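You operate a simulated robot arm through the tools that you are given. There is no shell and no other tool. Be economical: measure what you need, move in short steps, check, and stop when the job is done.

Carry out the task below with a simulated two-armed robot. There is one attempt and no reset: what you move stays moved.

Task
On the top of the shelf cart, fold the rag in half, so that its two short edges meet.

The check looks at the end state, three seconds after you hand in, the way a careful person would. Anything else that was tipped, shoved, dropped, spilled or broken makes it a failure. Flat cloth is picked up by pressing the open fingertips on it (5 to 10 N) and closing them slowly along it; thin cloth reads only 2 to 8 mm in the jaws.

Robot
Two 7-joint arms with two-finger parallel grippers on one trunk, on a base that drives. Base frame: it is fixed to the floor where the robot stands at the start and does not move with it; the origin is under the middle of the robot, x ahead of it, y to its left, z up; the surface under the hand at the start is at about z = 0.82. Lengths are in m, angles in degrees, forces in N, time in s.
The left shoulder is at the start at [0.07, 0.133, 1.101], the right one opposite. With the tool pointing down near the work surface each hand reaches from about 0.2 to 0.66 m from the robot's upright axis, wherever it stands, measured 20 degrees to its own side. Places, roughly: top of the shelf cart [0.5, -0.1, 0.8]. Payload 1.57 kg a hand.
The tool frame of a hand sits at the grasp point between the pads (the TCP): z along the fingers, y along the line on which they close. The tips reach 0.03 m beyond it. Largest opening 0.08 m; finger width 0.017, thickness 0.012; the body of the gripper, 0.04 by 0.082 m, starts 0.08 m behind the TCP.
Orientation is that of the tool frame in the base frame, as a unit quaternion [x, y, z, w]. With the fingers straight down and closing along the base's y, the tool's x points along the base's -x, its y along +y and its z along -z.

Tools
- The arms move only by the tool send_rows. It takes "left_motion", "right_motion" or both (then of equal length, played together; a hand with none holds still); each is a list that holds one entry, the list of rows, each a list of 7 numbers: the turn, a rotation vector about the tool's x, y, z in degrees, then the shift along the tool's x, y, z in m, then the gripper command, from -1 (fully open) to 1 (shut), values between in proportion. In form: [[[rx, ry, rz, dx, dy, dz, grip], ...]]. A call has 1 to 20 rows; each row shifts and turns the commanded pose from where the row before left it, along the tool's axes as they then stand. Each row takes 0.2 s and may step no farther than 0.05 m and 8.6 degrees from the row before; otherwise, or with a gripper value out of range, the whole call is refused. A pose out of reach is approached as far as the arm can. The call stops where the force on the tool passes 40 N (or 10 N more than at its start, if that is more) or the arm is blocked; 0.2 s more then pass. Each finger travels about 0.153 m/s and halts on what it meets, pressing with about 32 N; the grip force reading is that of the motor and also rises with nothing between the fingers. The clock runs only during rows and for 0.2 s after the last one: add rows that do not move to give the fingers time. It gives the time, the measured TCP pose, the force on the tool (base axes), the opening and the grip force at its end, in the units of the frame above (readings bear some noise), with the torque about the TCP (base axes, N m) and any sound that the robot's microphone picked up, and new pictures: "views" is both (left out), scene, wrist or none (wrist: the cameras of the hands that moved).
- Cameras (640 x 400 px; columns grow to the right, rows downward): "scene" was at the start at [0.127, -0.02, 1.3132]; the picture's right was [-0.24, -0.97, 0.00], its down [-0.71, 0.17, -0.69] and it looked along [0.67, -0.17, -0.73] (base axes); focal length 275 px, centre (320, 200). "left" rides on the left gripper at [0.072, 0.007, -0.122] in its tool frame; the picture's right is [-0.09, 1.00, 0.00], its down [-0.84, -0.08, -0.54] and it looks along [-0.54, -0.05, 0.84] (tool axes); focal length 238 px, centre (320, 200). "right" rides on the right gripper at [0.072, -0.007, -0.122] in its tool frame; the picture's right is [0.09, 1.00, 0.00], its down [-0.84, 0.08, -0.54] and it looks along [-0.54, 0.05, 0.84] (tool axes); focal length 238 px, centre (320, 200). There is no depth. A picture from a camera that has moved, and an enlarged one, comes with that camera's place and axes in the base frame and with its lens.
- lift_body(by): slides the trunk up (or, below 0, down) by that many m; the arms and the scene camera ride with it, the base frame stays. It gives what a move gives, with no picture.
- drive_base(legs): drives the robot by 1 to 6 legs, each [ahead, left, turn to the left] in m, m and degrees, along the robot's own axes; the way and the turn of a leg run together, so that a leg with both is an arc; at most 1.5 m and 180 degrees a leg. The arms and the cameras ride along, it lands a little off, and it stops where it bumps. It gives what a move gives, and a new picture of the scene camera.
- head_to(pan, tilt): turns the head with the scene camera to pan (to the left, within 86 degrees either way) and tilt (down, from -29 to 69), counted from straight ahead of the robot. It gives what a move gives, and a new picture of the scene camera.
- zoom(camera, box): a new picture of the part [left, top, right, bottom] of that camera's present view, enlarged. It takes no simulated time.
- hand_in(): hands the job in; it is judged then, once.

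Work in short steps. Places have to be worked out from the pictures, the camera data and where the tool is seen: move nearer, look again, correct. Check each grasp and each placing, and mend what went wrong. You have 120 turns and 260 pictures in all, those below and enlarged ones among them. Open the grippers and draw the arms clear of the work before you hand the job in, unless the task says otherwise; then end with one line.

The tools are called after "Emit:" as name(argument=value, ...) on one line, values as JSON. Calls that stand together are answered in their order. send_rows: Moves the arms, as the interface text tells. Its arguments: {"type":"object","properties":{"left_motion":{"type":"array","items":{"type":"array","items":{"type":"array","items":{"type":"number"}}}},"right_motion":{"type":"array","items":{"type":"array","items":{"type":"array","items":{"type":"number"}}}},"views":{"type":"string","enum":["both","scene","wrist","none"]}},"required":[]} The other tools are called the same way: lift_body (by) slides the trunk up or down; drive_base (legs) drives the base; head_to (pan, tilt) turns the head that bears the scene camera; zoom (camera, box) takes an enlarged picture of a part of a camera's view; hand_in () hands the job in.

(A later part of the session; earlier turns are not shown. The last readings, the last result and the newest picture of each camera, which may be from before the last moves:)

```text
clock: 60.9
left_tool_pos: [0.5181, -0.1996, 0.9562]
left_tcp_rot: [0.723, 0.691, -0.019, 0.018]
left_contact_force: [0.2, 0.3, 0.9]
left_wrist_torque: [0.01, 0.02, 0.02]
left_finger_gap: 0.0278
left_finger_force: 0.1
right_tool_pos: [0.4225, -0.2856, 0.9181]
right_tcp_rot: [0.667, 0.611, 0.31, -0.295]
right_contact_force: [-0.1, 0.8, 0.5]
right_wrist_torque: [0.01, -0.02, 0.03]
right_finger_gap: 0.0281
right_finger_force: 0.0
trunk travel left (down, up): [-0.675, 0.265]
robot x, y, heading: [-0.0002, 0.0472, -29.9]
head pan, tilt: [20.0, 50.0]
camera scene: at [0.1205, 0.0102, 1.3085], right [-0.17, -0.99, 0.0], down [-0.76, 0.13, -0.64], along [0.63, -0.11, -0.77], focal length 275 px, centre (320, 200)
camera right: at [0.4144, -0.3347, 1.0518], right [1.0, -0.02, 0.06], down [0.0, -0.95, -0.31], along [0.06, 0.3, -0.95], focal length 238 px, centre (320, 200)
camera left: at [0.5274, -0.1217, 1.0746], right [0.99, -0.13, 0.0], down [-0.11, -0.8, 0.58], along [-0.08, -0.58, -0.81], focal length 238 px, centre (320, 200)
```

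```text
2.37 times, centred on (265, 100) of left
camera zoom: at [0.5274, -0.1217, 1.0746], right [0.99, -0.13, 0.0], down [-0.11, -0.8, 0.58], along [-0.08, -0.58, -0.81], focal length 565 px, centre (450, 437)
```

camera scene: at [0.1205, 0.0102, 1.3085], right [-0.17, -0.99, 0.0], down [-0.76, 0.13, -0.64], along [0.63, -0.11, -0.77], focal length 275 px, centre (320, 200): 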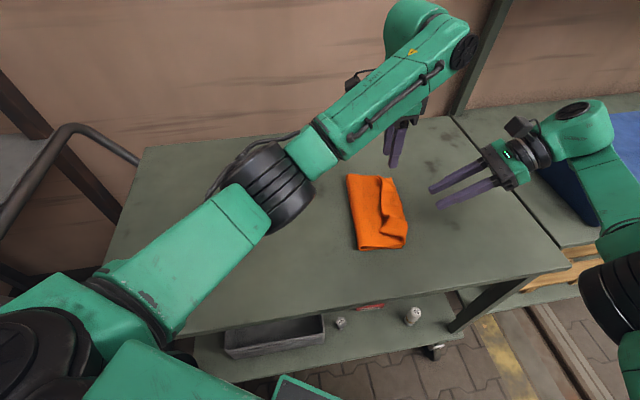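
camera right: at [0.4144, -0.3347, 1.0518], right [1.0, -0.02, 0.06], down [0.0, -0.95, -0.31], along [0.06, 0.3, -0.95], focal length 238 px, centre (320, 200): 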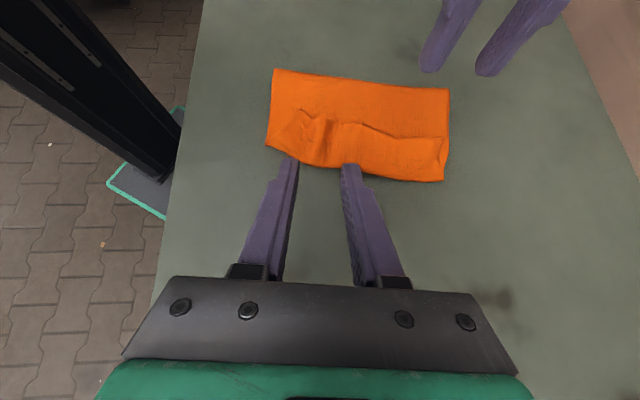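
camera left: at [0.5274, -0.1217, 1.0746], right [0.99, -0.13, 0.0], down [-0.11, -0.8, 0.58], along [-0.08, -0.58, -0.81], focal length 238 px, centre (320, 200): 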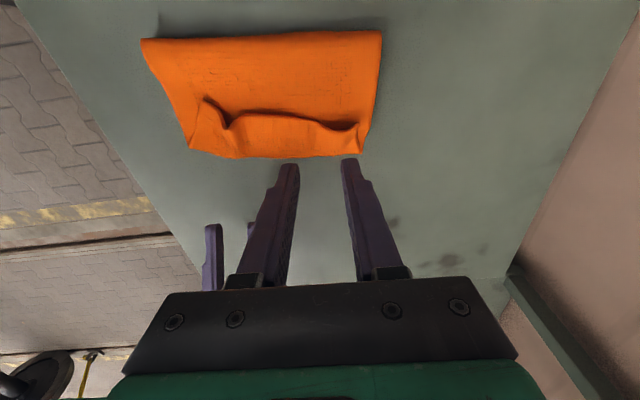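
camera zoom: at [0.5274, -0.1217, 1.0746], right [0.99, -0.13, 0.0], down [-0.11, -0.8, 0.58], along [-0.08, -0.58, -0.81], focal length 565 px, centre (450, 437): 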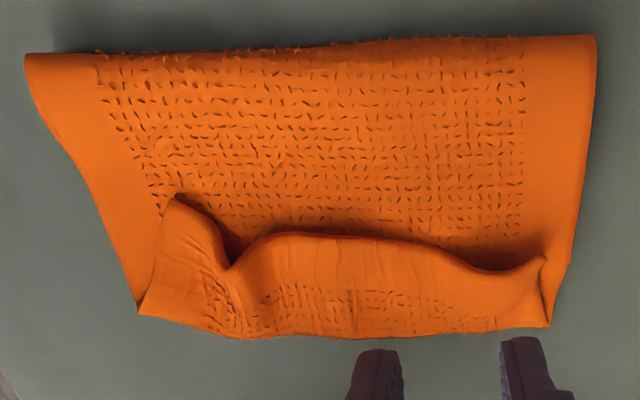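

The hem stands up with its free edge toward +y (about y −0.17…−0.20). I'll draw the right hand clear and use the left's open fingers to reach in front of that free edge for a flipping sweep toward −y.

Emit:
send_rows(right_motion=[[[0, 0, 0, 0, 0, -0.03, 0.3], [0, 0, 0, 0, 0, -0.03, 0.3], [0, 0, 0, 0, -0.02, -0.03, 0.3], [0, 0, 0, 0, -0.03, -0.03, 0.3], [0, 0, 0, 0, -0.03, 0, 0.3], [0, 0, 0, 0, 0, 0, 0.3]]], left_motion=[[[0, 3, 0, 0.02, -0.011, 0, -0.9], [0, 0, 0, 0.02, -0.011, 0, -0.9], [0, 0, 0, 0.016, -0.011, 0.02, -0.9], [0, 0, 0, 0, 0, 0.03, -0.9], [0, 0, 0, 0, 0, 0.026, -0.9], [0, 0, 0, 0, 0, 0, -0.9]]])

```text
clock: 62.3
left_tool_pos: [0.4878, -0.1434, 0.8783]
left_tcp_rot: [0.722, 0.691, -0.001, -0.001]
left_contact_force: [-0.2, 0.7, 0.5]
left_wrist_torque: [0.01, 0.01, 0.01]
left_finger_gap: 0.0759
left_finger_force: 0.0
right_tool_pos: [0.339, -0.3331, 0.9643]
right_tcp_rot: [0.667, 0.61, 0.31, -0.296]
right_contact_force: [0.9, 0.1, -0.6]
right_wrist_torque: [-0.02, 0.04, 0.02]
right_finger_gap: 0.0282
right_finger_force: 0.0
right hand out of reach, approached as far as the arm can: row 1, 2
trunk travel left (down, up): [-0.675, 0.265]
robot x, y, heading: [0.0002, 0.0501, -29.7]
head pan, tilt: [20.0, 50.0]
camera scene: at [0.1208, 0.0108, 1.3085], right [-0.17, -0.99, 0.0], down [-0.76, 0.13, -0.64], along [0.63, -0.11, -0.77], focal length 275 px, centre (320, 200)
camera right: at [0.3308, -0.3818, 1.097], right [1.0, -0.02, 0.06], down [-0.01, -0.95, -0.31], along [0.06, 0.3, -0.95], focal length 238 px, centre (320, 200)
camera left: at [0.4974, -0.0722, 1.0001], right [0.99, -0.13, 0.0], down [-0.11, -0.83, 0.54], along [-0.08, -0.54, -0.84], focal length 238 px, centre (320, 200)
```

scene: 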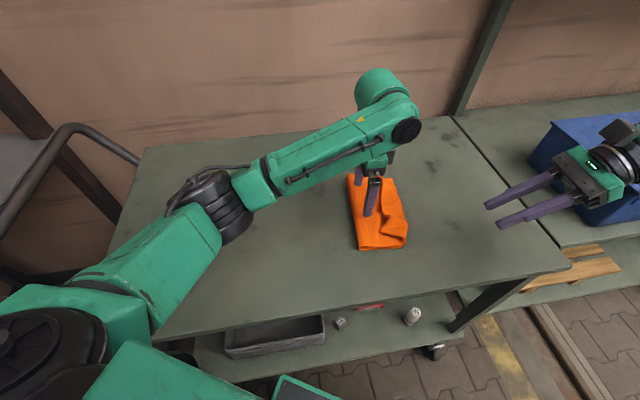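
right: 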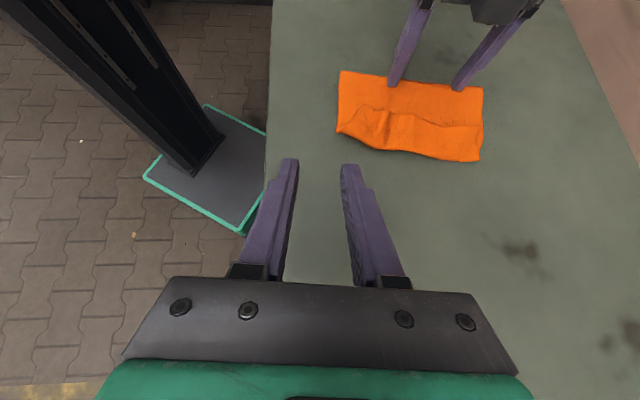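
left: 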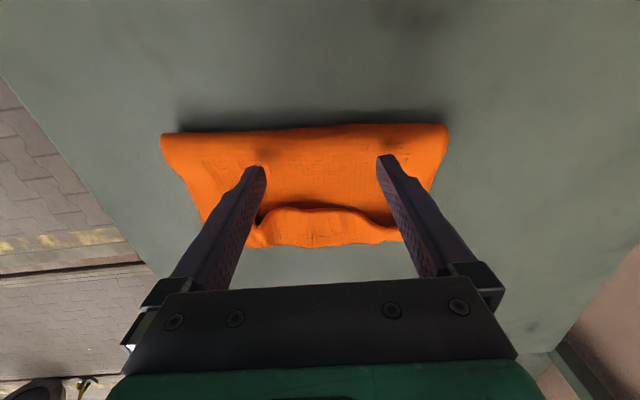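

The fingers stand in front of the hem's free edge. Lower to just above the top layer and sweep toward −y.

Emit:
send_rows(left_motion=[[[0, 0, 0, 0, 0, 0.008, -0.9], [0, 0, 0, 0, 0, 0.007, -0.9], [0, 0, 0, -0.012, 0, 0, -0.9], [0, 0, 0, -0.012, 0, 0, -0.9], [0, 0, 0, -0.012, 0, 0, -0.9], [0, 0, 0, -0.012, 0, 0, -0.9], [0, 0, 0, -0.012, 0, 0, -0.9], [0, 0, 0, -0.012, 0, 0, -0.9], [0, 0, 0, 0, 0, 0, -0.9]]], views="both")

```text
clock: 64.3
left_tool_pos: [0.4839, -0.2155, 0.8647]
left_tcp_rot: [0.722, 0.692, -0.001, -0.001]
left_contact_force: [0.5, -0.8, -0.6]
left_wrist_torque: [0.03, 0.01, -0.03]
left_finger_gap: 0.0758
left_finger_force: 0.0
right_tool_pos: [0.3385, -0.3332, 0.9634]
right_tcp_rot: [0.666, 0.611, 0.31, -0.296]
right_contact_force: [0.9, 0.1, 0.7]
right_wrist_torque: [-0.02, -0.02, -0.01]
right_finger_gap: 0.028
right_finger_force: 0.0
trunk travel left (down, up): [-0.675, 0.265]
robot x, y, heading: [0.0044, 0.0498, -29.7]
head pan, tilt: [20.0, 50.0]
camera scene: at [0.1203, 0.0107, 1.3085], right [-0.17, -0.99, 0.0], down [-0.76, 0.13, -0.64], along [0.63, -0.11, -0.77], focal length 275 px, centre (320, 200)
camera left: at [0.4937, -0.1442, 0.9856], right [0.99, -0.13, 0.0], down [-0.11, -0.83, 0.54], along [-0.07, -0.54, -0.84], focal length 238 px, centre (320, 200)
```

scene: 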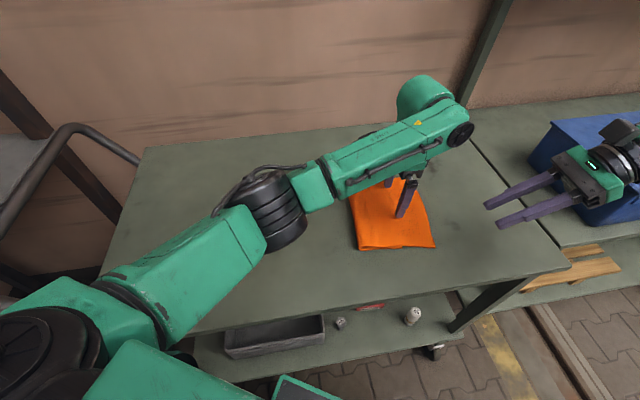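
left: 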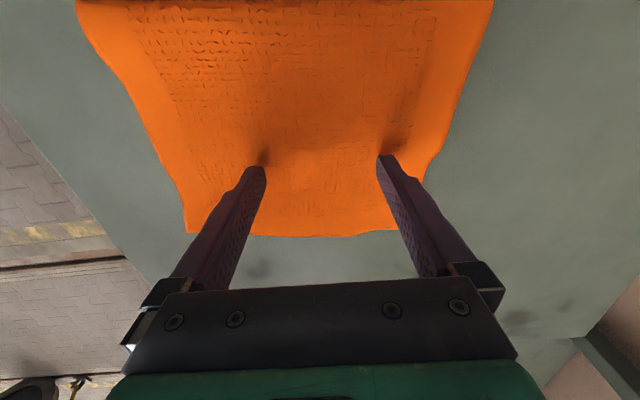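

The hem flipped over: the top edge now lies flat at y≈−0.265…−0.287, overshooting the lower edge by ~6.5 cm as expected. I'll raise the left hand, re-tilt the hands and look at the top edge's corners for a re-grip.

Emit:
send_rows(left_motion=[[[0, 0, 0, 0, 0, -0.03, -0.3], [0, 0, 0, 0, 0, -0.03, -0.3], [0, -6, 0, 0.02, 0, -0.02, -0.3], [0, -6, 0, 0.02, 0, 0, -0.3], [0, 0, 0, 0.02, 0, 0, -0.3], [0, 0, 0, 0, 0, 0, -0.3]]], right_motion=[[[0, -6.6, 0, 0, 0, 0, -0.3], [0, -6.7, 0, 0, 0, 0, -0.3], [0, -6.7, 0, 0, 0, 0, -0.3], [0, 0, 0, 0, 0, 0, -0.3], [0, 0, 0, 0, 0, 0, -0.3], [0, 0, 0, 0, 0, 0, -0.3]]])

```text
clock: 65.7
left_tool_pos: [0.4875, -0.156, 0.939]
left_tcp_rot: [0.718, 0.688, -0.076, 0.072]
left_contact_force: [-0.1, 0.3, -0.3]
left_wrist_torque: [-0.04, 0.01, -0.01]
left_finger_gap: 0.0521
left_finger_force: 0.0
right_tool_pos: [0.3387, -0.3335, 0.9645]
right_tcp_rot: [0.71, 0.652, 0.19, -0.185]
right_contact_force: [0.4, -0.9, -0.5]
right_wrist_torque: [0.0, 0.0, 0.01]
right_finger_gap: 0.0523
right_finger_force: 0.0
trunk travel left (down, up): [-0.675, 0.265]
robot x, y, heading: [0.0043, 0.0486, -29.8]
head pan, tilt: [20.0, 50.0]
camera scene: at [0.1201, 0.0102, 1.3085], right [-0.17, -0.99, 0.0], down [-0.76, 0.13, -0.64], along [0.63, -0.11, -0.77], focal length 275 px, centre (320, 200)
camera right: at [0.3346, -0.3347, 1.1065], right [1.0, 0.0, 0.03], down [0.0, -1.0, 0.04], along [0.03, -0.04, -1.0], focal length 238 px, centre (320, 200)
camera left: at [0.4979, -0.0608, 1.0423], right [0.99, -0.13, 0.02], down [-0.11, -0.7, 0.7], along [-0.08, -0.7, -0.71], focal length 238 px, centre (320, 200)
```

scene: 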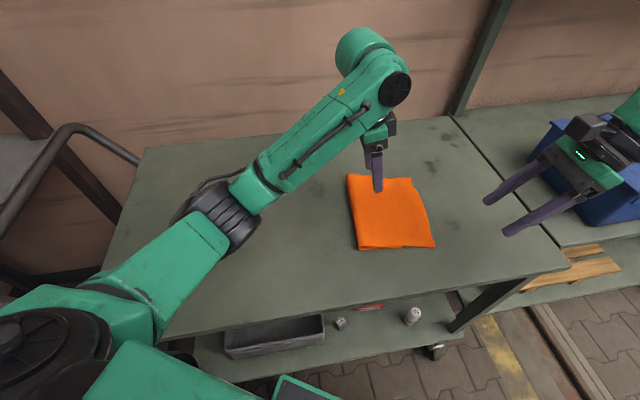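
right: 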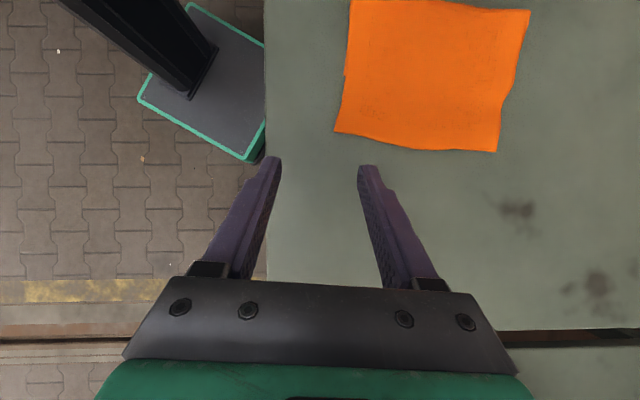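
left: 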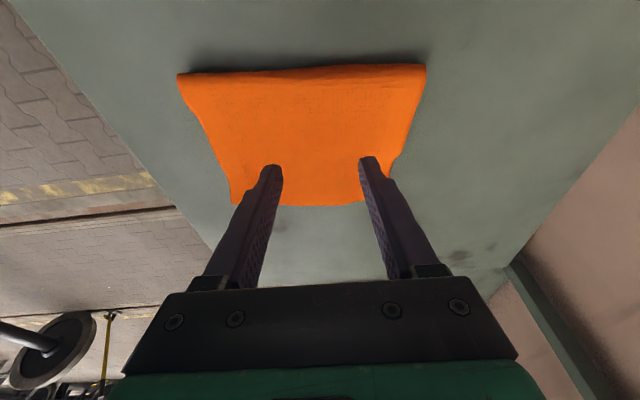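

Very tidy: top edge D′(0.360,−0.267)–A′(0.556,−0.289), lower edge C(0.372,−0.201)–B(0.569,−0.221), all parallel. I need to bring the top edge back by ~6.7 cm; go over its corners with both hands.

Emit:
send_rows(left_motion=[[[0, 0, 0, -0.0245, 0.0079, 0.0239, -0.3], [0, 0, 0, -0.0245, 0.0079, 0.0239, -0.3], [0, 0, 0, -0.0245, 0.0079, 0.0239, -0.3], [0, 0, 0, -0.0245, 0.0079, 0.0238, -0.3], [0, 0, 3.5, 0, 0, 0, -0.3], [0, 0, 0, 0, 0, 0, -0.3]]], right_motion=[[[0, 0, 0, 0.0029, 0.0143, 0.0306, -0.3], [0, 0, 0, 0.0029, 0.0143, 0.0306, -0.3], [0, 0, 0, 0.0029, 0.0143, 0.0306, -0.3], [0, 0, 0, 0.0029, 0.0143, 0.0306, -0.3], [0, 0, 1.5, 0, 0, 0, -0.3], [0, 0, 0, 0, 0, 0, -0.3]]])

```text
clock: 67.1
left_tool_pos: [0.5128, -0.2725, 0.8649]
left_tcp_rot: [0.739, 0.666, -0.074, 0.074]
left_contact_force: [0.2, -0.6, 0.2]
left_wrist_torque: [-0.03, 0.0, 0.01]
left_finger_gap: 0.052
left_finger_force: 0.1
right_tool_pos: [0.4011, -0.2657, 0.8626]
right_tcp_rot: [0.718, 0.643, 0.188, -0.188]
right_contact_force: [-0.2, 0.6, 0.0]
right_wrist_torque: [0.02, 0.0, 0.0]
right_finger_gap: 0.0521
right_finger_force: 0.0
trunk travel left (down, up): [-0.675, 0.265]
robot x, y, heading: [0.0027, 0.0481, -29.7]
head pan, tilt: [20.0, 50.0]
camera scene: at [0.1204, 0.0102, 1.3085], right [-0.17, -0.99, 0.0], down [-0.76, 0.13, -0.64], along [0.63, -0.11, -0.77], focal length 275 px, centre (320, 200)
camera right: at [0.3987, -0.2664, 1.0051], right [1.0, -0.02, 0.02], down [-0.03, -1.0, 0.04], along [0.02, -0.04, -1.0], focal length 238 px, centre (320, 200)
camera left: at [0.5275, -0.1784, 0.9691], right [0.98, -0.19, 0.03], down [-0.16, -0.69, 0.7], along [-0.11, -0.69, -0.71], focal length 238 px, centre (320, 200)
```

scene: 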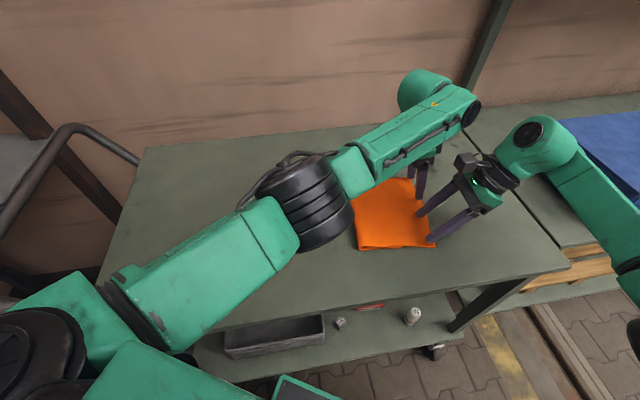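
right: 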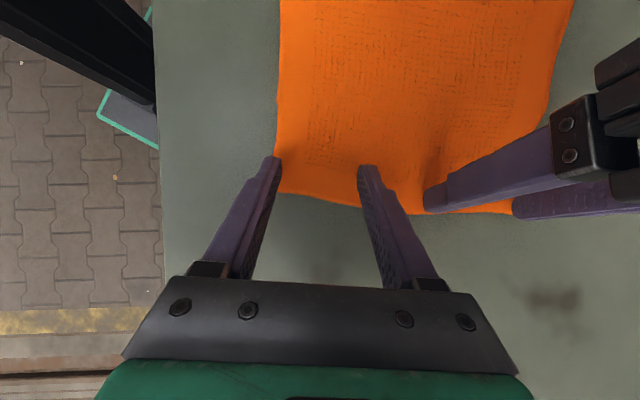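
left: 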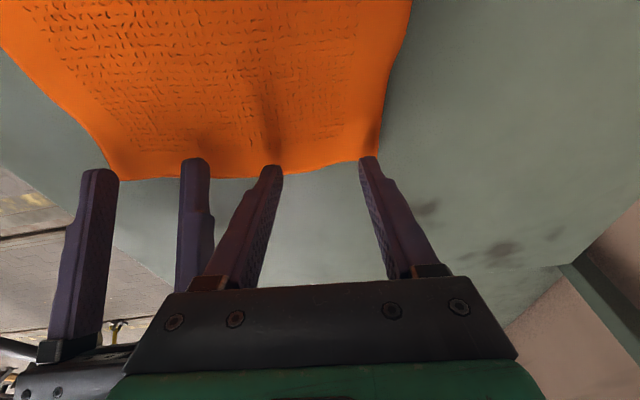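

Slight corrections inward, then press both down.

Emit:
send_rows(left_motion=[[[0, 0, 0, 0.006, -0.003, 0, -0.3], [0, 0, 0, 0, 0, 0.004, -0.3], [0, 0, 0, 0, 0, 0.004, -0.3], [0, 0, 0, 0, 0, 0.003, -0.3], [0, 0, 0, 0, 0, 0, -0.3]]], right_motion=[[[0, 0, 0, 0.003, 0.008, 0, -0.3], [0, 0, 0, -0.002, 0, 0.004, -0.3], [0, 0, 0, -0.002, 0, 0.003, -0.3], [0, 0, 0, 0, 0, 0.002, -0.3], [0, 0, 0, 0, 0, 0, -0.3]]], views="none")

```text
clock: 68.3
left_tool_pos: [0.5092, -0.2688, 0.8538]
left_tcp_rot: [0.739, 0.665, -0.073, 0.075]
left_contact_force: [0.9, -0.2, 5.7]
left_wrist_torque: [0.06, 0.05, 0.01]
left_finger_gap: 0.052
left_finger_force: 0.0
right_tool_pos: [0.4068, -0.2638, 0.8565]
right_tcp_rot: [0.719, 0.643, 0.187, -0.187]
right_contact_force: [-0.5, -0.2, -0.4]
right_wrist_torque: [-0.02, -0.02, -0.03]
right_finger_gap: 0.0519
right_finger_force: 0.1
trunk travel left (down, up): [-0.675, 0.265]
robot x, y, heading: [0.0025, 0.0519, -29.6]
head pan, tilt: [20.0, 50.0]
```

Left presses 5.7 N; add 1 mm and close it slowly first.

Emit:
send_rows(left_motion=[[[0, 0, 0, 0, 0, 0.0012, -0.3], [0, 0, 0, 0, 0, 0, -0.22], [0, 0, 0, 0, 0, 0, -0.14], [0, 0, 0, 0, 0, 0, -0.06], [0, 0, 0, 0, 0, 0, 0.02], [0, 0, 0, 0, 0, 0, 0.1], [0, 0, 0, 0, 0, 0, 0.18], [0, 0, 0, 0, 0, 0, 0.26], [0, 0, 0, 0, 0, 0, 0.34], [0, 0, 0, 0, 0, 0, 0.42], [0, 0, 0, 0, 0, 0, 0.5], [0, 0, 0, 0, 0, 0, 0.58], [0, 0, 0, 0, 0, 0, 0.66], [0, 0, 0, 0, 0, 0, 0.74], [0, 0, 0, 0, 0, 0, 0.82], [0, 0, 0, 0, 0, 0, 0.9], [0, 0, 0, 0, 0, 0, 1], [0, 0, 0, 0, 0, 0, 1], [0, 0, 0, 0, 0, 0, 1]]], views="wrist")

```text
clock: 72.3
left_tool_pos: [0.5074, -0.2693, 0.8541]
left_tcp_rot: [0.739, 0.666, -0.074, 0.075]
left_contact_force: [-1.7, 0.4, 13.8]
left_wrist_torque: [0.05, 0.03, -0.01]
left_finger_gap: 0.0045
left_finger_force: 24.7
right_tool_pos: [0.4072, -0.262, 0.8577]
right_tcp_rot: [0.719, 0.643, 0.188, -0.185]
right_contact_force: [-0.5, -0.8, -0.4]
right_wrist_torque: [0.02, -0.01, -0.01]
right_finger_gap: 0.0521
right_finger_force: 0.1
trunk travel left (down, up): [-0.675, 0.265]
robot x, y, heading: [0.0015, 0.0508, -29.8]
head pan, tilt: [20.0, 50.0]
camera left: at [0.5239, -0.1748, 0.9574], right [0.98, -0.19, 0.03], down [-0.16, -0.69, 0.7], along [-0.11, -0.7, -0.71], focal length 238 px, centre (320, 200)
```

left: 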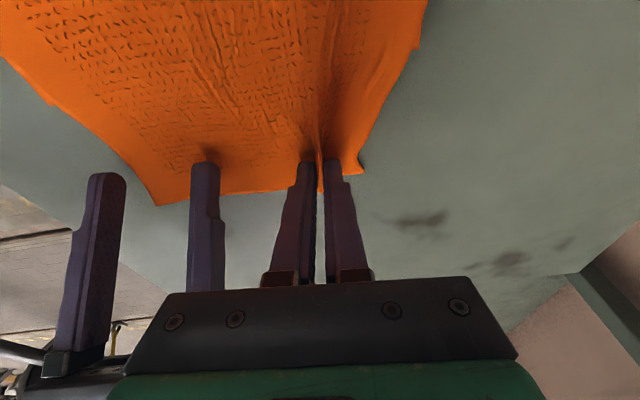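

Left caught (4.5 mm). Check the right hand's position relative to D′, which was dragged inward.

Emit:
zoom(camera="right", box=[220, 80, 520, 270])

```text
2.11 times, centred on (370, 175) of right
camera zoom: at [0.4039, -0.2631, 0.9995], right [1.0, -0.02, 0.02], down [-0.03, -1.0, 0.04], along [0.02, -0.04, -1.0], focal length 502 px, centre (215, 253)
```

zoom: 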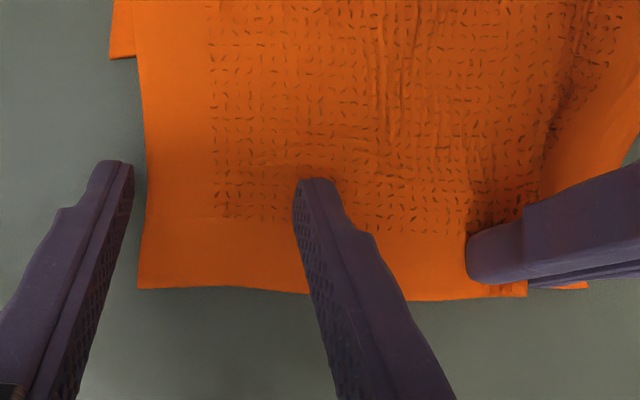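

The right hand must go ~1.4 cm toward +x and 1.2 cm toward −y to sit on the corner; shift while slightly raised and then press.

Emit:
send_rows(right_motion=[[[0, 0, 0, 0, 0, -0.003, -0.15], [0, 0, 0, -0.005, 0.007, -0.003, -0.15], [0, 0, 0, -0.005, 0.007, -0.003, -0.15], [0, 0, 0, -0.001, 0, 0.003, -0.15], [0, 0, 0, -0.001, 0, 0.003, -0.15], [0, 0, 0, 0, 0, 0, -0.15]]], views="wrist")

```text
clock: 73.7
left_tool_pos: [0.5088, -0.2683, 0.8546]
left_tcp_rot: [0.739, 0.666, -0.073, 0.075]
left_contact_force: [1.1, 1.2, 12.7]
left_wrist_torque: [0.03, 0.0, 0.0]
left_finger_gap: 0.0044
left_finger_force: 25.0
right_tool_pos: [0.4203, -0.2767, 0.854]
right_tcp_rot: [0.719, 0.643, 0.188, -0.185]
right_contact_force: [-1.1, -2.1, 4.7]
right_wrist_torque: [-0.01, -0.1, -0.06]
right_finger_gap: 0.0455
right_finger_force: 0.0
trunk travel left (down, up): [-0.675, 0.265]
robot x, y, heading: [0.0016, 0.0486, -29.7]
head pan, tilt: [20.0, 50.0]
camera right: at [0.4169, -0.2769, 0.9957], right [1.0, -0.02, 0.02], down [-0.03, -1.0, 0.04], along [0.02, -0.04, -1.0], focal length 238 px, centre (320, 200)
```

right: 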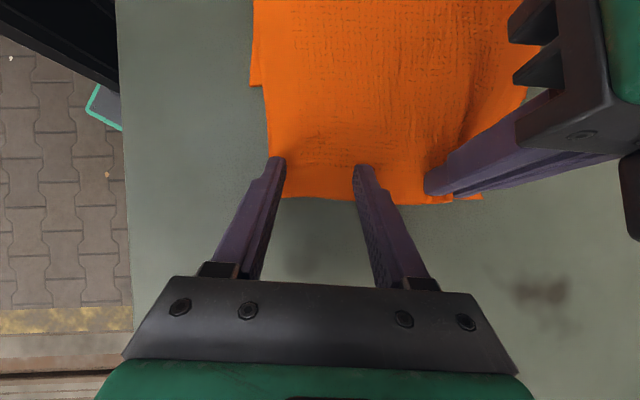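

Well placed, 4.7 N. Press a bit more and close.

Emit:
send_rows(right_motion=[[[0, 0, 0, -0.0007, 0.001, 0.0013, -0.15], [0, 0, 0, 0, 0, 0, -0.07], [0, 0, 0, 0, 0, 0, 0.01], [0, 0, 0, 0, 0, 0, 0.09], [0, 0, 0, 0, 0, 0, 0.17], [0, 0, 0, 0, 0, 0, 0.25], [0, 0, 0, 0, 0, 0, 0.33], [0, 0, 0, 0, 0, 0, 0.41], [0, 0, 0, 0, 0, 0, 0.49], [0, 0, 0, 0, 0, 0, 0.57], [0, 0, 0, 0, 0, 0, 0.65], [0, 0, 0, 0, 0, 0, 0.73], [0, 0, 0, 0, 0, 0, 0.81], [0, 0, 0, 0, 0, 0, 0.89], [0, 0, 0, 0, 0, 0, 1], [0, 0, 0, 0, 0, 0, 1], [0, 0, 0, 0, 0, 0, 1]]], views="wrist")

```text
clock: 77.3
left_tool_pos: [0.5083, -0.2682, 0.8537]
left_tcp_rot: [0.739, 0.665, -0.075, 0.076]
left_contact_force: [-7.5, 1.2, 5.2]
left_wrist_torque: [0.05, 0.2, -0.01]
left_finger_gap: 0.0045
left_finger_force: 24.8
right_tool_pos: [0.4205, -0.2761, 0.8513]
right_tcp_rot: [0.719, 0.643, 0.188, -0.185]
right_contact_force: [8.6, -2.3, 18.7]
right_wrist_torque: [0.12, -0.32, -0.12]
right_finger_gap: 0.0045
right_finger_force: 24.8
trunk travel left (down, up): [-0.675, 0.265]
robot x, y, heading: [0.0032, 0.0496, -29.8]
head pan, tilt: [20.0, 50.0]
camera right: at [0.4179, -0.276, 0.9946], right [1.0, -0.02, 0.02], down [-0.03, -1.0, 0.04], along [0.02, -0.04, -1.0], focal length 238 px, centre (320, 200)
```

right: 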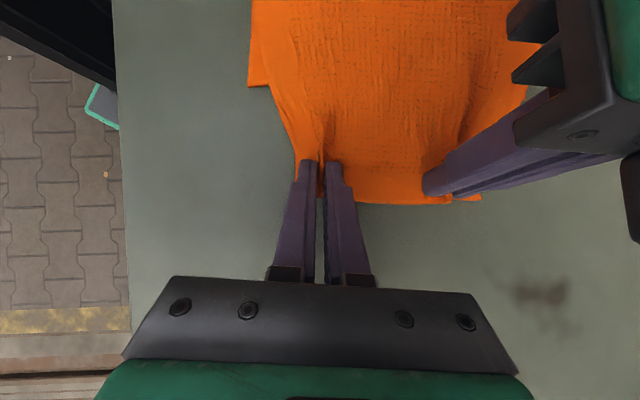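

Both held again (4.5 mm each), now in the right orientation. Peel the top layer back up and over to y≈−0.03 so the lower layer and crease re-lay.

Emit:
send_rows(left_motion=[[[0, 0, 0, 0.0153, -0.0013, -0.0217, 1], [0, 0, 0, 0.0153, -0.0013, -0.0217, 1], [0, 0, 0, 0.0153, -0.0013, -0.0217, 1], [0, 0, 0, 0.0153, -0.0013, -0.0217, 1], [0, 0, 0, 0.0153, -0.0013, -0.0217, 1], [0, 0, 0, 0.019, -0.0013, -0.0041, 1], [0, 0, 0, 0.019, -0.0013, -0.0041, 1], [0, 0, 0, 0.019, -0.0013, -0.0041, 1], [0, 0, 0, 0.019, -0.0013, -0.0041, 1], [0, 0, 0, 0.019, -0.0013, -0.0041, 1], [0, 0, 0, 0.019, -0.0013, -0.0041, 1], [0, 0, 0, 0.019, -0.0013, -0.0041, 1], [0, 0, 0, 0, 0, 0, 1], [0, 0, 0, 0, 0, 0, 1]]], right_motion=[[[0, 0, 0, 0.0259, -0.0013, -0.0054, 1], [0, 0, 0, 0.0259, -0.0013, -0.0054, 1], [0, 0, 0, 0.0259, -0.0013, -0.0054, 1], [0, 0, 0, 0.0259, -0.0013, -0.0054, 1], [0, 0, 0, 0.0259, -0.0013, -0.0054, 1], [0, 0, 0, 0.0168, -0.0013, 0.01, 1], [0, 0, 0, 0.0168, -0.0013, 0.01, 1], [0, 0, 0, 0.0168, -0.0013, 0.01, 1], [0, 0, 0, 0.0168, -0.0013, 0.01, 1], [0, 0, 0, 0.0168, -0.0013, 0.01, 1], [0, 0, 0, 0.0168, -0.0013, 0.01, 1], [0, 0, 0, 0.0168, -0.0013, 0.01, 1], [0, 0, 0, 0, 0, 0, 1], [0, 0, 0, 0, 0, 0, 1]]])

```text
clock: 80.3
left_tool_pos: [0.5178, -0.037, 0.9454]
left_tcp_rot: [0.739, 0.666, -0.073, 0.073]
left_contact_force: [-1.3, -1.1, 0.1]
left_wrist_torque: [-0.03, 0.01, 0.02]
left_finger_gap: 0.0045
left_finger_force: 25.0
right_tool_pos: [0.4341, -0.0434, 0.9393]
right_tcp_rot: [0.719, 0.642, 0.188, -0.187]
right_contact_force: [0.0, -0.9, -0.8]
right_wrist_torque: [-0.05, -0.02, 0.0]
right_finger_gap: 0.0041
right_finger_force: 24.8
trunk travel left (down, up): [-0.675, 0.265]
robot x, y, heading: [0.0033, 0.0475, -29.8]
head pan, tilt: [20.0, 50.0]
camera scene: at [0.1202, 0.0107, 1.3085], right [-0.17, -0.99, 0.0], down [-0.76, 0.13, -0.64], along [0.63, -0.11, -0.77], focal length 275 px, centre (320, 200)
camera right: at [0.4329, -0.043, 1.0812], right [1.0, -0.02, 0.02], down [-0.03, -1.0, 0.04], along [0.02, -0.04, -1.0], focal length 238 px, centre (320, 200)
camera left: at [0.5333, 0.0582, 1.0479], right [0.98, -0.19, 0.03], down [-0.16, -0.69, 0.7], along [-0.11, -0.69, -0.71], focal length 238 px, centre (320, 200)
```

scene: 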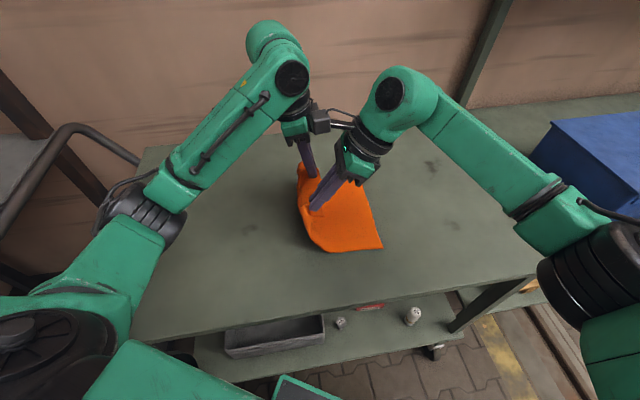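
right: 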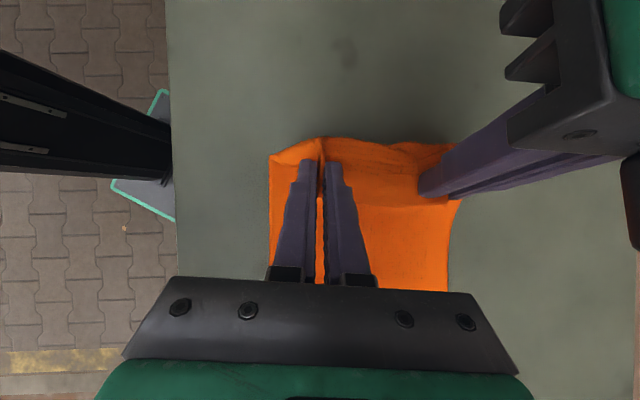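
left: 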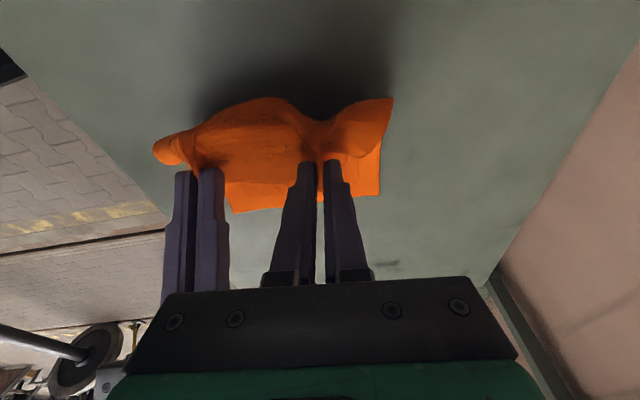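

The lower layer got pulled to +y somewhat (C≈(0.377,−0.158), B≈(0.573,−0.17)), which is fine. Now I lay the edge down toward that edge on a low arc, stopping just above.

Emit:
send_rows(left_motion=[[[0, 0, 0, -0.0053, 0.0008, 0.0134, 1], [0, 0, 0, -0.0053, 0.0008, 0.0134, 1], [0, 0, 0, -0.0053, 0.0008, 0.0134, 1], [0, 0, 0, -0.0162, 0.0019, 0.0097, 1], [0, 0, 0, -0.0162, 0.0019, 0.0097, 1], [0, 0, 0, -0.0162, 0.0019, 0.0097, 1], [0, 0, 0, -0.0162, 0.0019, 0.0097, 1], [0, 0, 0, 0, 0, 0, 1]]], right_motion=[[[0, 0, 0, -0.0129, 0.0008, 0.0062, 1], [0, 0, 0, -0.0129, 0.0008, 0.0062, 1], [0, 0, 0, -0.0129, 0.0008, 0.0062, 1], [0, 0, 0, -0.0184, 0.0019, -0.0041, 1], [0, 0, 0, -0.0184, 0.0019, -0.0041, 1], [0, 0, 0, -0.0184, 0.0019, -0.0041, 1], [0, 0, 0, -0.0184, 0.0019, -0.0041, 1], [0, 0, 0, 0, 0, 0, 1]]])

```text
clock: 82.1
left_tool_pos: [0.5184, -0.1331, 0.8812]
left_tcp_rot: [0.739, 0.666, -0.075, 0.075]
left_contact_force: [-4.2, 0.9, 0.8]
left_wrist_torque: [-0.01, 0.11, -0.04]
left_finger_gap: 0.0042
left_finger_force: 25.5
right_tool_pos: [0.4329, -0.1387, 0.8798]
right_tcp_rot: [0.719, 0.643, 0.187, -0.187]
right_contact_force: [4.4, -0.2, 0.7]
right_wrist_torque: [-0.04, -0.14, -0.08]
right_finger_gap: 0.0044
right_finger_force: 24.6
trunk travel left (down, up): [-0.675, 0.265]
robot x, y, heading: [0.0042, 0.044, -29.7]
head pan, tilt: [20.0, 50.0]
camera scene: at [0.1202, 0.0113, 1.3086], right [-0.17, -0.99, 0.0], down [-0.76, 0.13, -0.64], along [0.63, -0.11, -0.77], focal length 275 px, centre (320, 200)
camera right: at [0.4304, -0.1377, 1.022], right [1.0, -0.03, 0.02], down [-0.03, -1.0, 0.04], along [0.02, -0.04, -1.0], focal length 238 px, centre (320, 200)
camera left: at [0.5346, -0.038, 0.9849], right [0.98, -0.19, 0.03], down [-0.16, -0.69, 0.7], along [-0.11, -0.69, -0.71], focal length 238 px, centre (320, 200)
```

scene: 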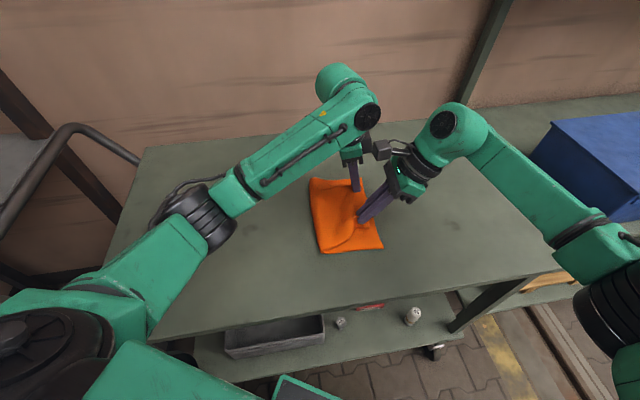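
right: 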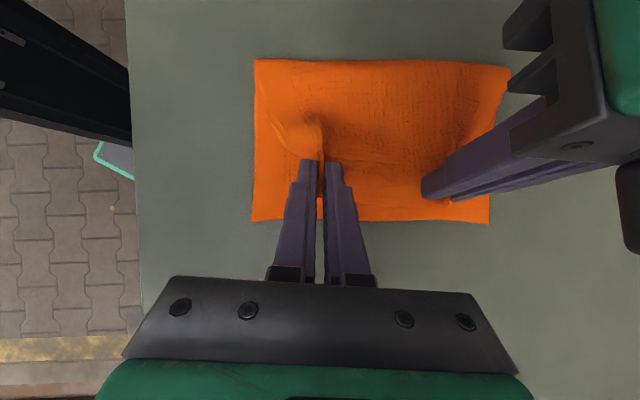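
left: 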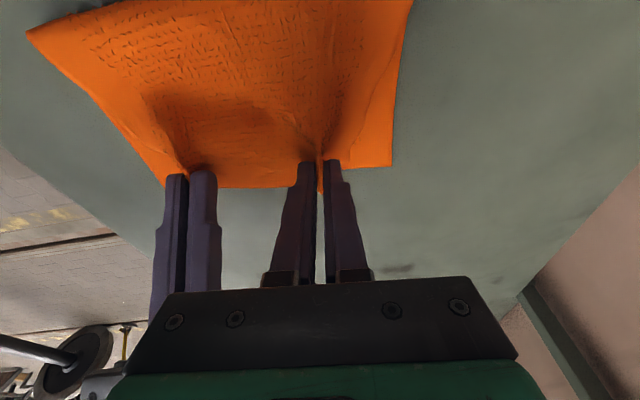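

Now the halves match: crease at y≈−0.034/−0.044, lower edge at −0.162/−0.168. Lower the held edge onto the lower edge (1.7 cm more toward −y).

Emit:
send_rows(left_motion=[[[0, 0, 0, -0.006, 0.0009, 0.0125, 1], [0, 0, 0, -0.006, 0.0009, 0.0115, 1], [0, 0, 0, 0, 0, 0, 1]]], right_motion=[[[0, 0, 0, -0.0129, 0.0009, 0.0051, 1], [0, 0, 0, -0.0124, 0.0009, 0.0041, 1], [0, 0, 0, 0, 0, 0, 1]]])

```text
clock: 82.9
left_tool_pos: [0.5183, -0.1488, 0.8622]
left_tcp_rot: [0.739, 0.666, -0.075, 0.074]
left_contact_force: [-5.5, 0.9, 1.6]
left_wrist_torque: [0.02, 0.19, -0.08]
left_finger_gap: 0.0043
left_finger_force: 25.4
right_tool_pos: [0.4319, -0.1559, 0.8585]
right_tcp_rot: [0.719, 0.643, 0.187, -0.186]
right_contact_force: [5.7, 0.0, 1.0]
right_wrist_torque: [-0.02, -0.23, -0.05]
right_finger_gap: 0.0042
right_finger_force: 24.8
trunk travel left (down, up): [-0.675, 0.265]
robot x, y, heading: [-0.0012, 0.051, -29.7]
head pan, tilt: [20.0, 50.0]
camera scene: at [0.1199, 0.0108, 1.3086], right [-0.17, -0.99, 0.0], down [-0.76, 0.13, -0.64], along [0.63, -0.11, -0.77], focal length 275 px, centre (320, 200)
camera right: at [0.4294, -0.1556, 1.0009], right [1.0, -0.02, 0.02], down [-0.03, -1.0, 0.04], along [0.02, -0.04, -1.0], focal length 238 px, centre (320, 200)
camera left: at [0.5344, -0.0543, 0.965], right [0.98, -0.19, 0.03], down [-0.16, -0.69, 0.7], along [-0.11, -0.69, -0.71], focal length 238 px, centre (320, 200)
```

scene: 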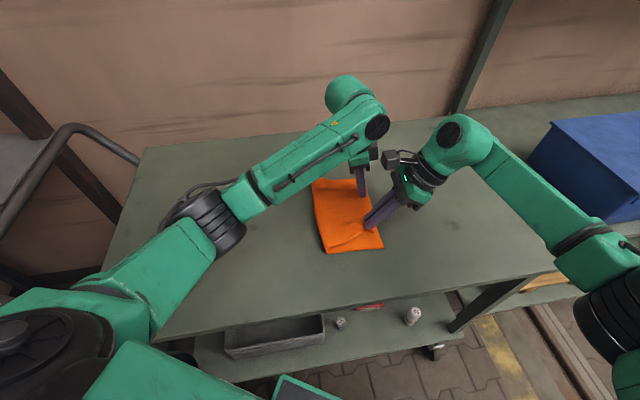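
right: 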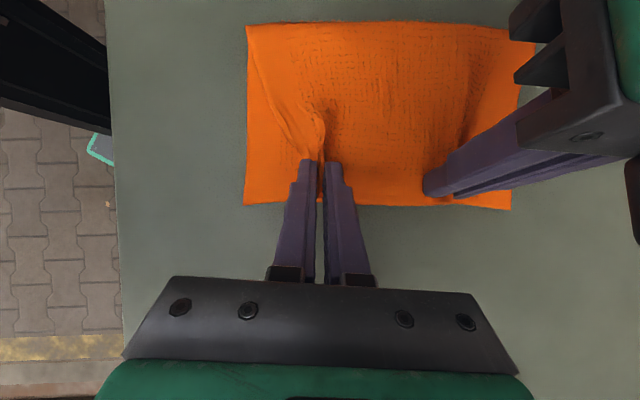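
left: 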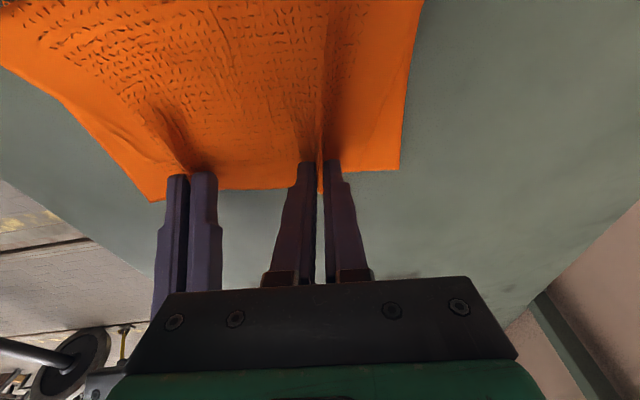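

Looks nearly flush. Zoom to check the top edge against the lower edge before letting go.

Emit:
zoom(camera="right", box=[230, 100, 530, 230])

Emit:
zoom(camera="left", box=[120, 80, 430, 240])

```text
2.13 times, centred on (380, 165) of right
camera zoom: at [0.4294, -0.1556, 1.0009], right [1.0, -0.02, 0.02], down [-0.03, -1.0, 0.04], along [0.02, -0.04, -1.0], focal length 508 px, centre (192, 275)
```

zoom: 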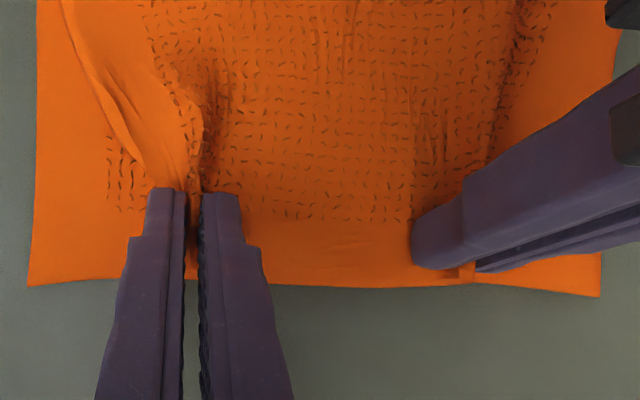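

```text
2.06 times, centred on (275, 160) of left
camera zoom: at [0.5344, -0.0543, 0.965], right [0.98, -0.19, 0.03], down [-0.16, -0.69, 0.7], along [-0.11, -0.69, -0.71], focal length 492 px, centre (413, 283)
```

zoom: 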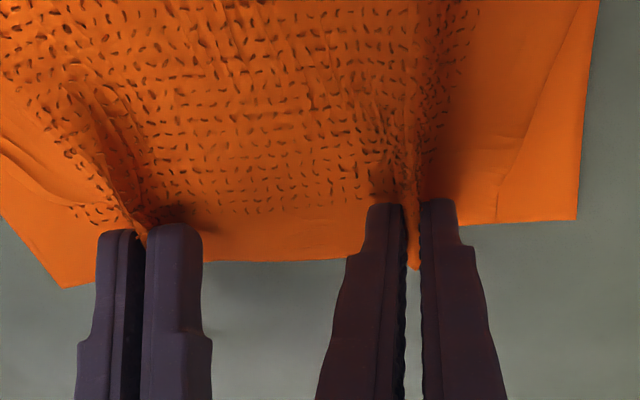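

The edges look flush. Touch down lightly and open slowly so the outer fingers spread the gathers.

Emit:
send_rows(left_motion=[[[0, 0, 0, 0, 0, 0.003, 1], [0, 0, 0, 0, 0, 0.002, 1], [0, 0, 0, 0, 0, 0, 0.9], [0, 0, 0, 0, 0, 0, 0.75], [0, 0, 0, 0, 0, 0, 0.6], [0, 0, 0, 0, 0, 0, 0.45], [0, 0, 0, 0, 0, 0, 0.3], [0, 0, 0, 0, 0, 0, 0.15], [0, 0, 0, 0, 0, 0, 0], [0, 0, 0, 0, 0, 0, -0.15], [0, 0, 0, 0, 0, 0, -0.3], [0, 0, 0, 0, 0, 0, -0.3]]], right_motion=[[[0, 0, 0, -0.001, 0, 0.0015, 1], [0, 0, 0, -0.0005, 0, 0.001, 1], [0, 0, 0, 0, 0, 0, 0.9], [0, 0, 0, 0, 0, 0, 0.75], [0, 0, 0, 0, 0, 0, 0.6], [0, 0, 0, 0, 0, 0, 0.45], [0, 0, 0, 0, 0, 0, 0.3], [0, 0, 0, 0, 0, 0, 0.15], [0, 0, 0, 0, 0, 0, 0], [0, 0, 0, 0, 0, 0, -0.15], [0, 0, 0, 0, 0, 0, -0.25], [0, 0, 0, 0, 0, 0, -0.25]]], views="wrist")

```text
clock: 85.5
left_tool_pos: [0.5178, -0.15, 0.8564]
left_tcp_rot: [0.739, 0.666, -0.073, 0.075]
left_contact_force: [2.4, -1.3, 8.4]
left_wrist_torque: [0.01, 0.0, 0.02]
left_finger_gap: 0.0457
left_finger_force: 0.0
right_tool_pos: [0.4302, -0.1556, 0.8572]
right_tcp_rot: [0.719, 0.643, 0.186, -0.187]
right_contact_force: [-1.9, -0.4, 1.4]
right_wrist_torque: [0.03, 0.0, -0.01]
right_finger_gap: 0.0479
right_finger_force: 0.0
trunk travel left (down, up): [-0.675, 0.265]
robot x, y, heading: [0.0018, 0.0513, -29.7]
head pan, tilt: [20.0, 50.0]
camera right: at [0.4277, -0.1553, 0.9995], right [1.0, -0.02, 0.02], down [-0.03, -1.0, 0.04], along [0.02, -0.04, -1.0], focal length 238 px, centre (320, 200)
camera left: at [0.5333, -0.0554, 0.9607], right [0.98, -0.19, 0.03], down [-0.16, -0.69, 0.7], along [-0.11, -0.7, -0.71], focal length 238 px, centre (320, 200)
```

right: 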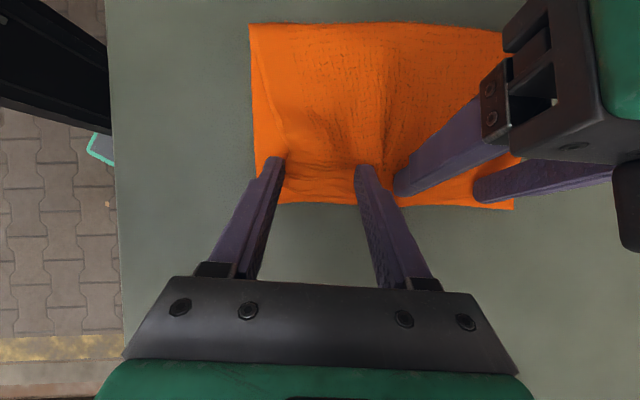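
left: 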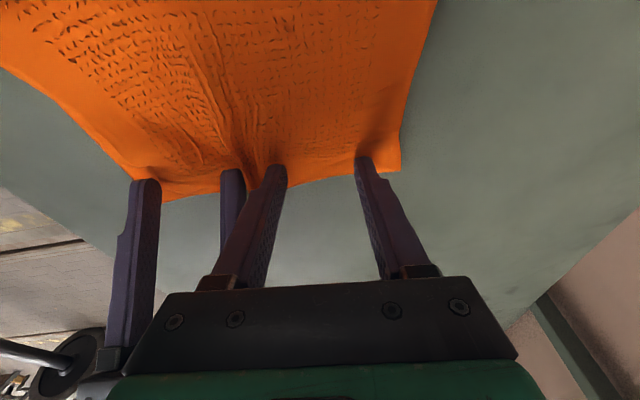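

Released. Withdraw both hands straight back along their fingers and look.

Emit:
send_rows(left_motion=[[[0, 0, 0, 0, 0, -0.01, -0.3], [0, 0, 0, 0, 0, -0.02, -0.3], [0, 0, 0, 0, 0, -0.03, -0.3], [0, 0, 0, 0, 0, -0.04, -0.3], [0, 0, 0, 0.03, 0, -0.03, -0.3], [0, 0, 0, 0.04, 0, 0, -0.3], [0, 0, 0, 0.04, 0, 0, -0.3], [0, 0, 0, 0.04, 0, 0, -0.3]]], right_motion=[[[0, 0, 0, 0, 0, -0.01, -0.25], [0, 0, 0, 0, 0, -0.02, -0.25], [0, 0, 0, 0, 0, -0.03, -0.25], [0, 0, 0, 0, 0, -0.04, -0.25], [0, 0, 0, -0.03, 0, -0.02, -0.25], [0, 0, 0, -0.03, 0, -0.02, -0.25], [0, 0, 0, -0.02, 0, 0, -0.25], [0, 0, 0, 0, 0, 0, -0.25]]])

```text
clock: 87.3
left_tool_pos: [0.5373, 0.0244, 0.9518]
left_tcp_rot: [0.739, 0.665, -0.074, 0.075]
left_contact_force: [-0.5, 0.5, 1.0]
left_wrist_torque: [0.0, -0.01, -0.02]
left_finger_gap: 0.0521
left_finger_force: 0.1
right_tool_pos: [0.4184, -0.2939, 0.9367]
right_tcp_rot: [0.719, 0.643, 0.186, -0.187]
right_contact_force: [-1.2, 0.3, 0.2]
right_wrist_torque: [-0.04, 0.03, 0.01]
right_finger_gap: 0.0499
right_finger_force: 0.1
trunk travel left (down, up): [-0.675, 0.265]
robot x, y, heading: [0.0017, 0.0522, -29.8]
head pan, tilt: [20.0, 50.0]
camera scene: at [0.1201, 0.0126, 1.3086], right [-0.17, -0.99, 0.0], down [-0.76, 0.13, -0.64], along [0.63, -0.11, -0.77], focal length 275 px, centre (320, 200)
camera right: at [0.4161, -0.2944, 1.0792], right [1.0, -0.02, 0.02], down [-0.03, -1.0, 0.04], along [0.02, -0.04, -1.0], focal length 238 px, centre (320, 200)
camera left: at [0.5528, 0.1191, 1.0542], right [0.98, -0.19, 0.03], down [-0.16, -0.69, 0.7], along [-0.11, -0.7, -0.71], focal length 238 px, centre (320, 200)
```

scene: 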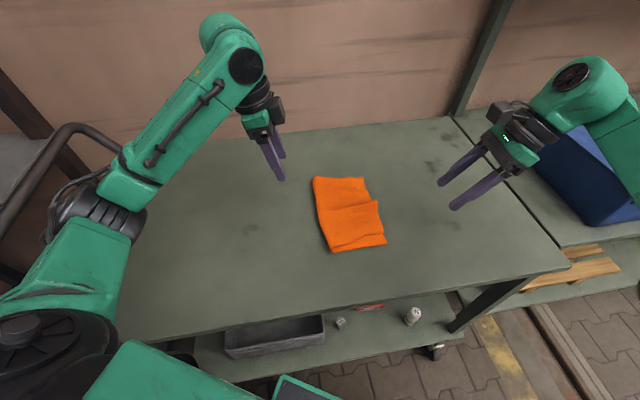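
right: 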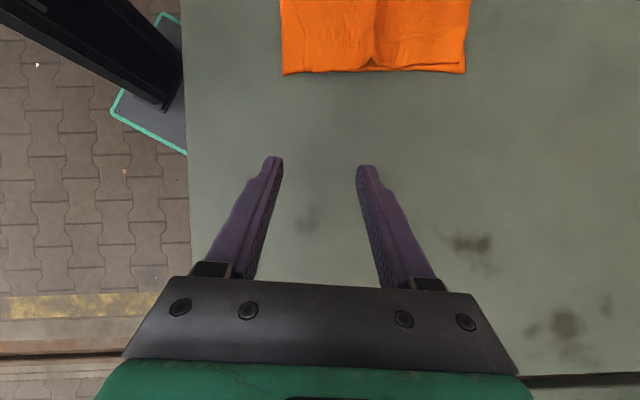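
left: 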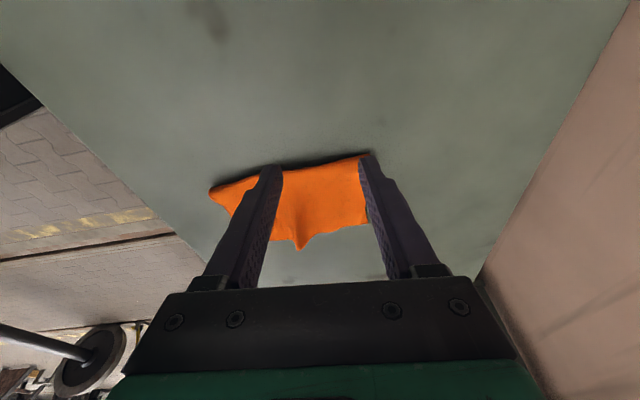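

Emit:
zoom(camera="scene", box=[295, 165, 405, 260])

Emit:
zoom(camera="right", box=[260, 0, 490, 100])

```text
4.21 times, centred on (350, 212) of scene
camera zoom: at [0.1201, 0.0126, 1.3086], right [-0.17, -0.99, 0.0], down [-0.76, 0.13, -0.64], along [0.63, -0.11, -0.77], focal length 1158 px, centre (194, 147)
```

zoom: 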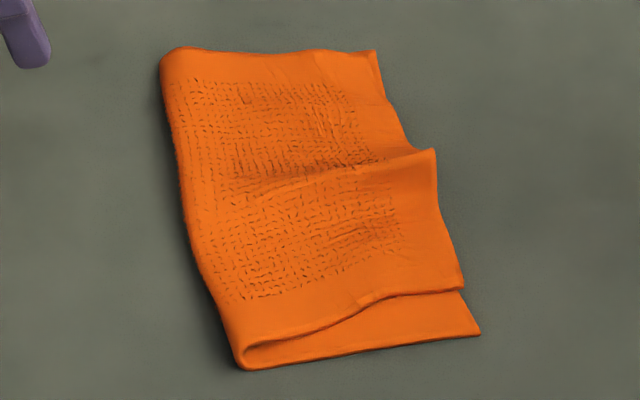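

```text
2.78 times, centred on (375, 50) of right
camera zoom: at [0.4161, -0.2944, 1.0792], right [1.0, -0.02, 0.02], down [-0.03, -1.0, 0.04], along [0.02, -0.04, -1.0], focal length 663 px, centre (167, 617)
```

zoom: 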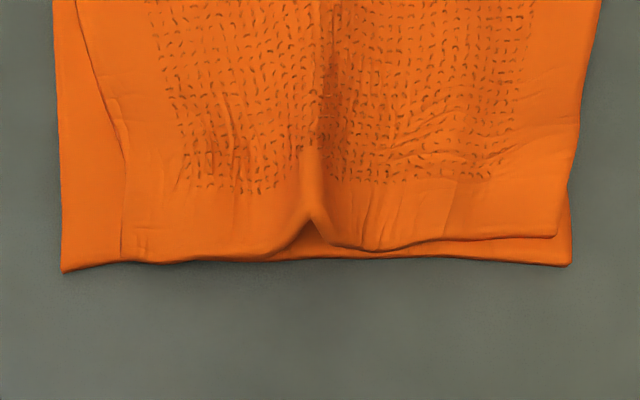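

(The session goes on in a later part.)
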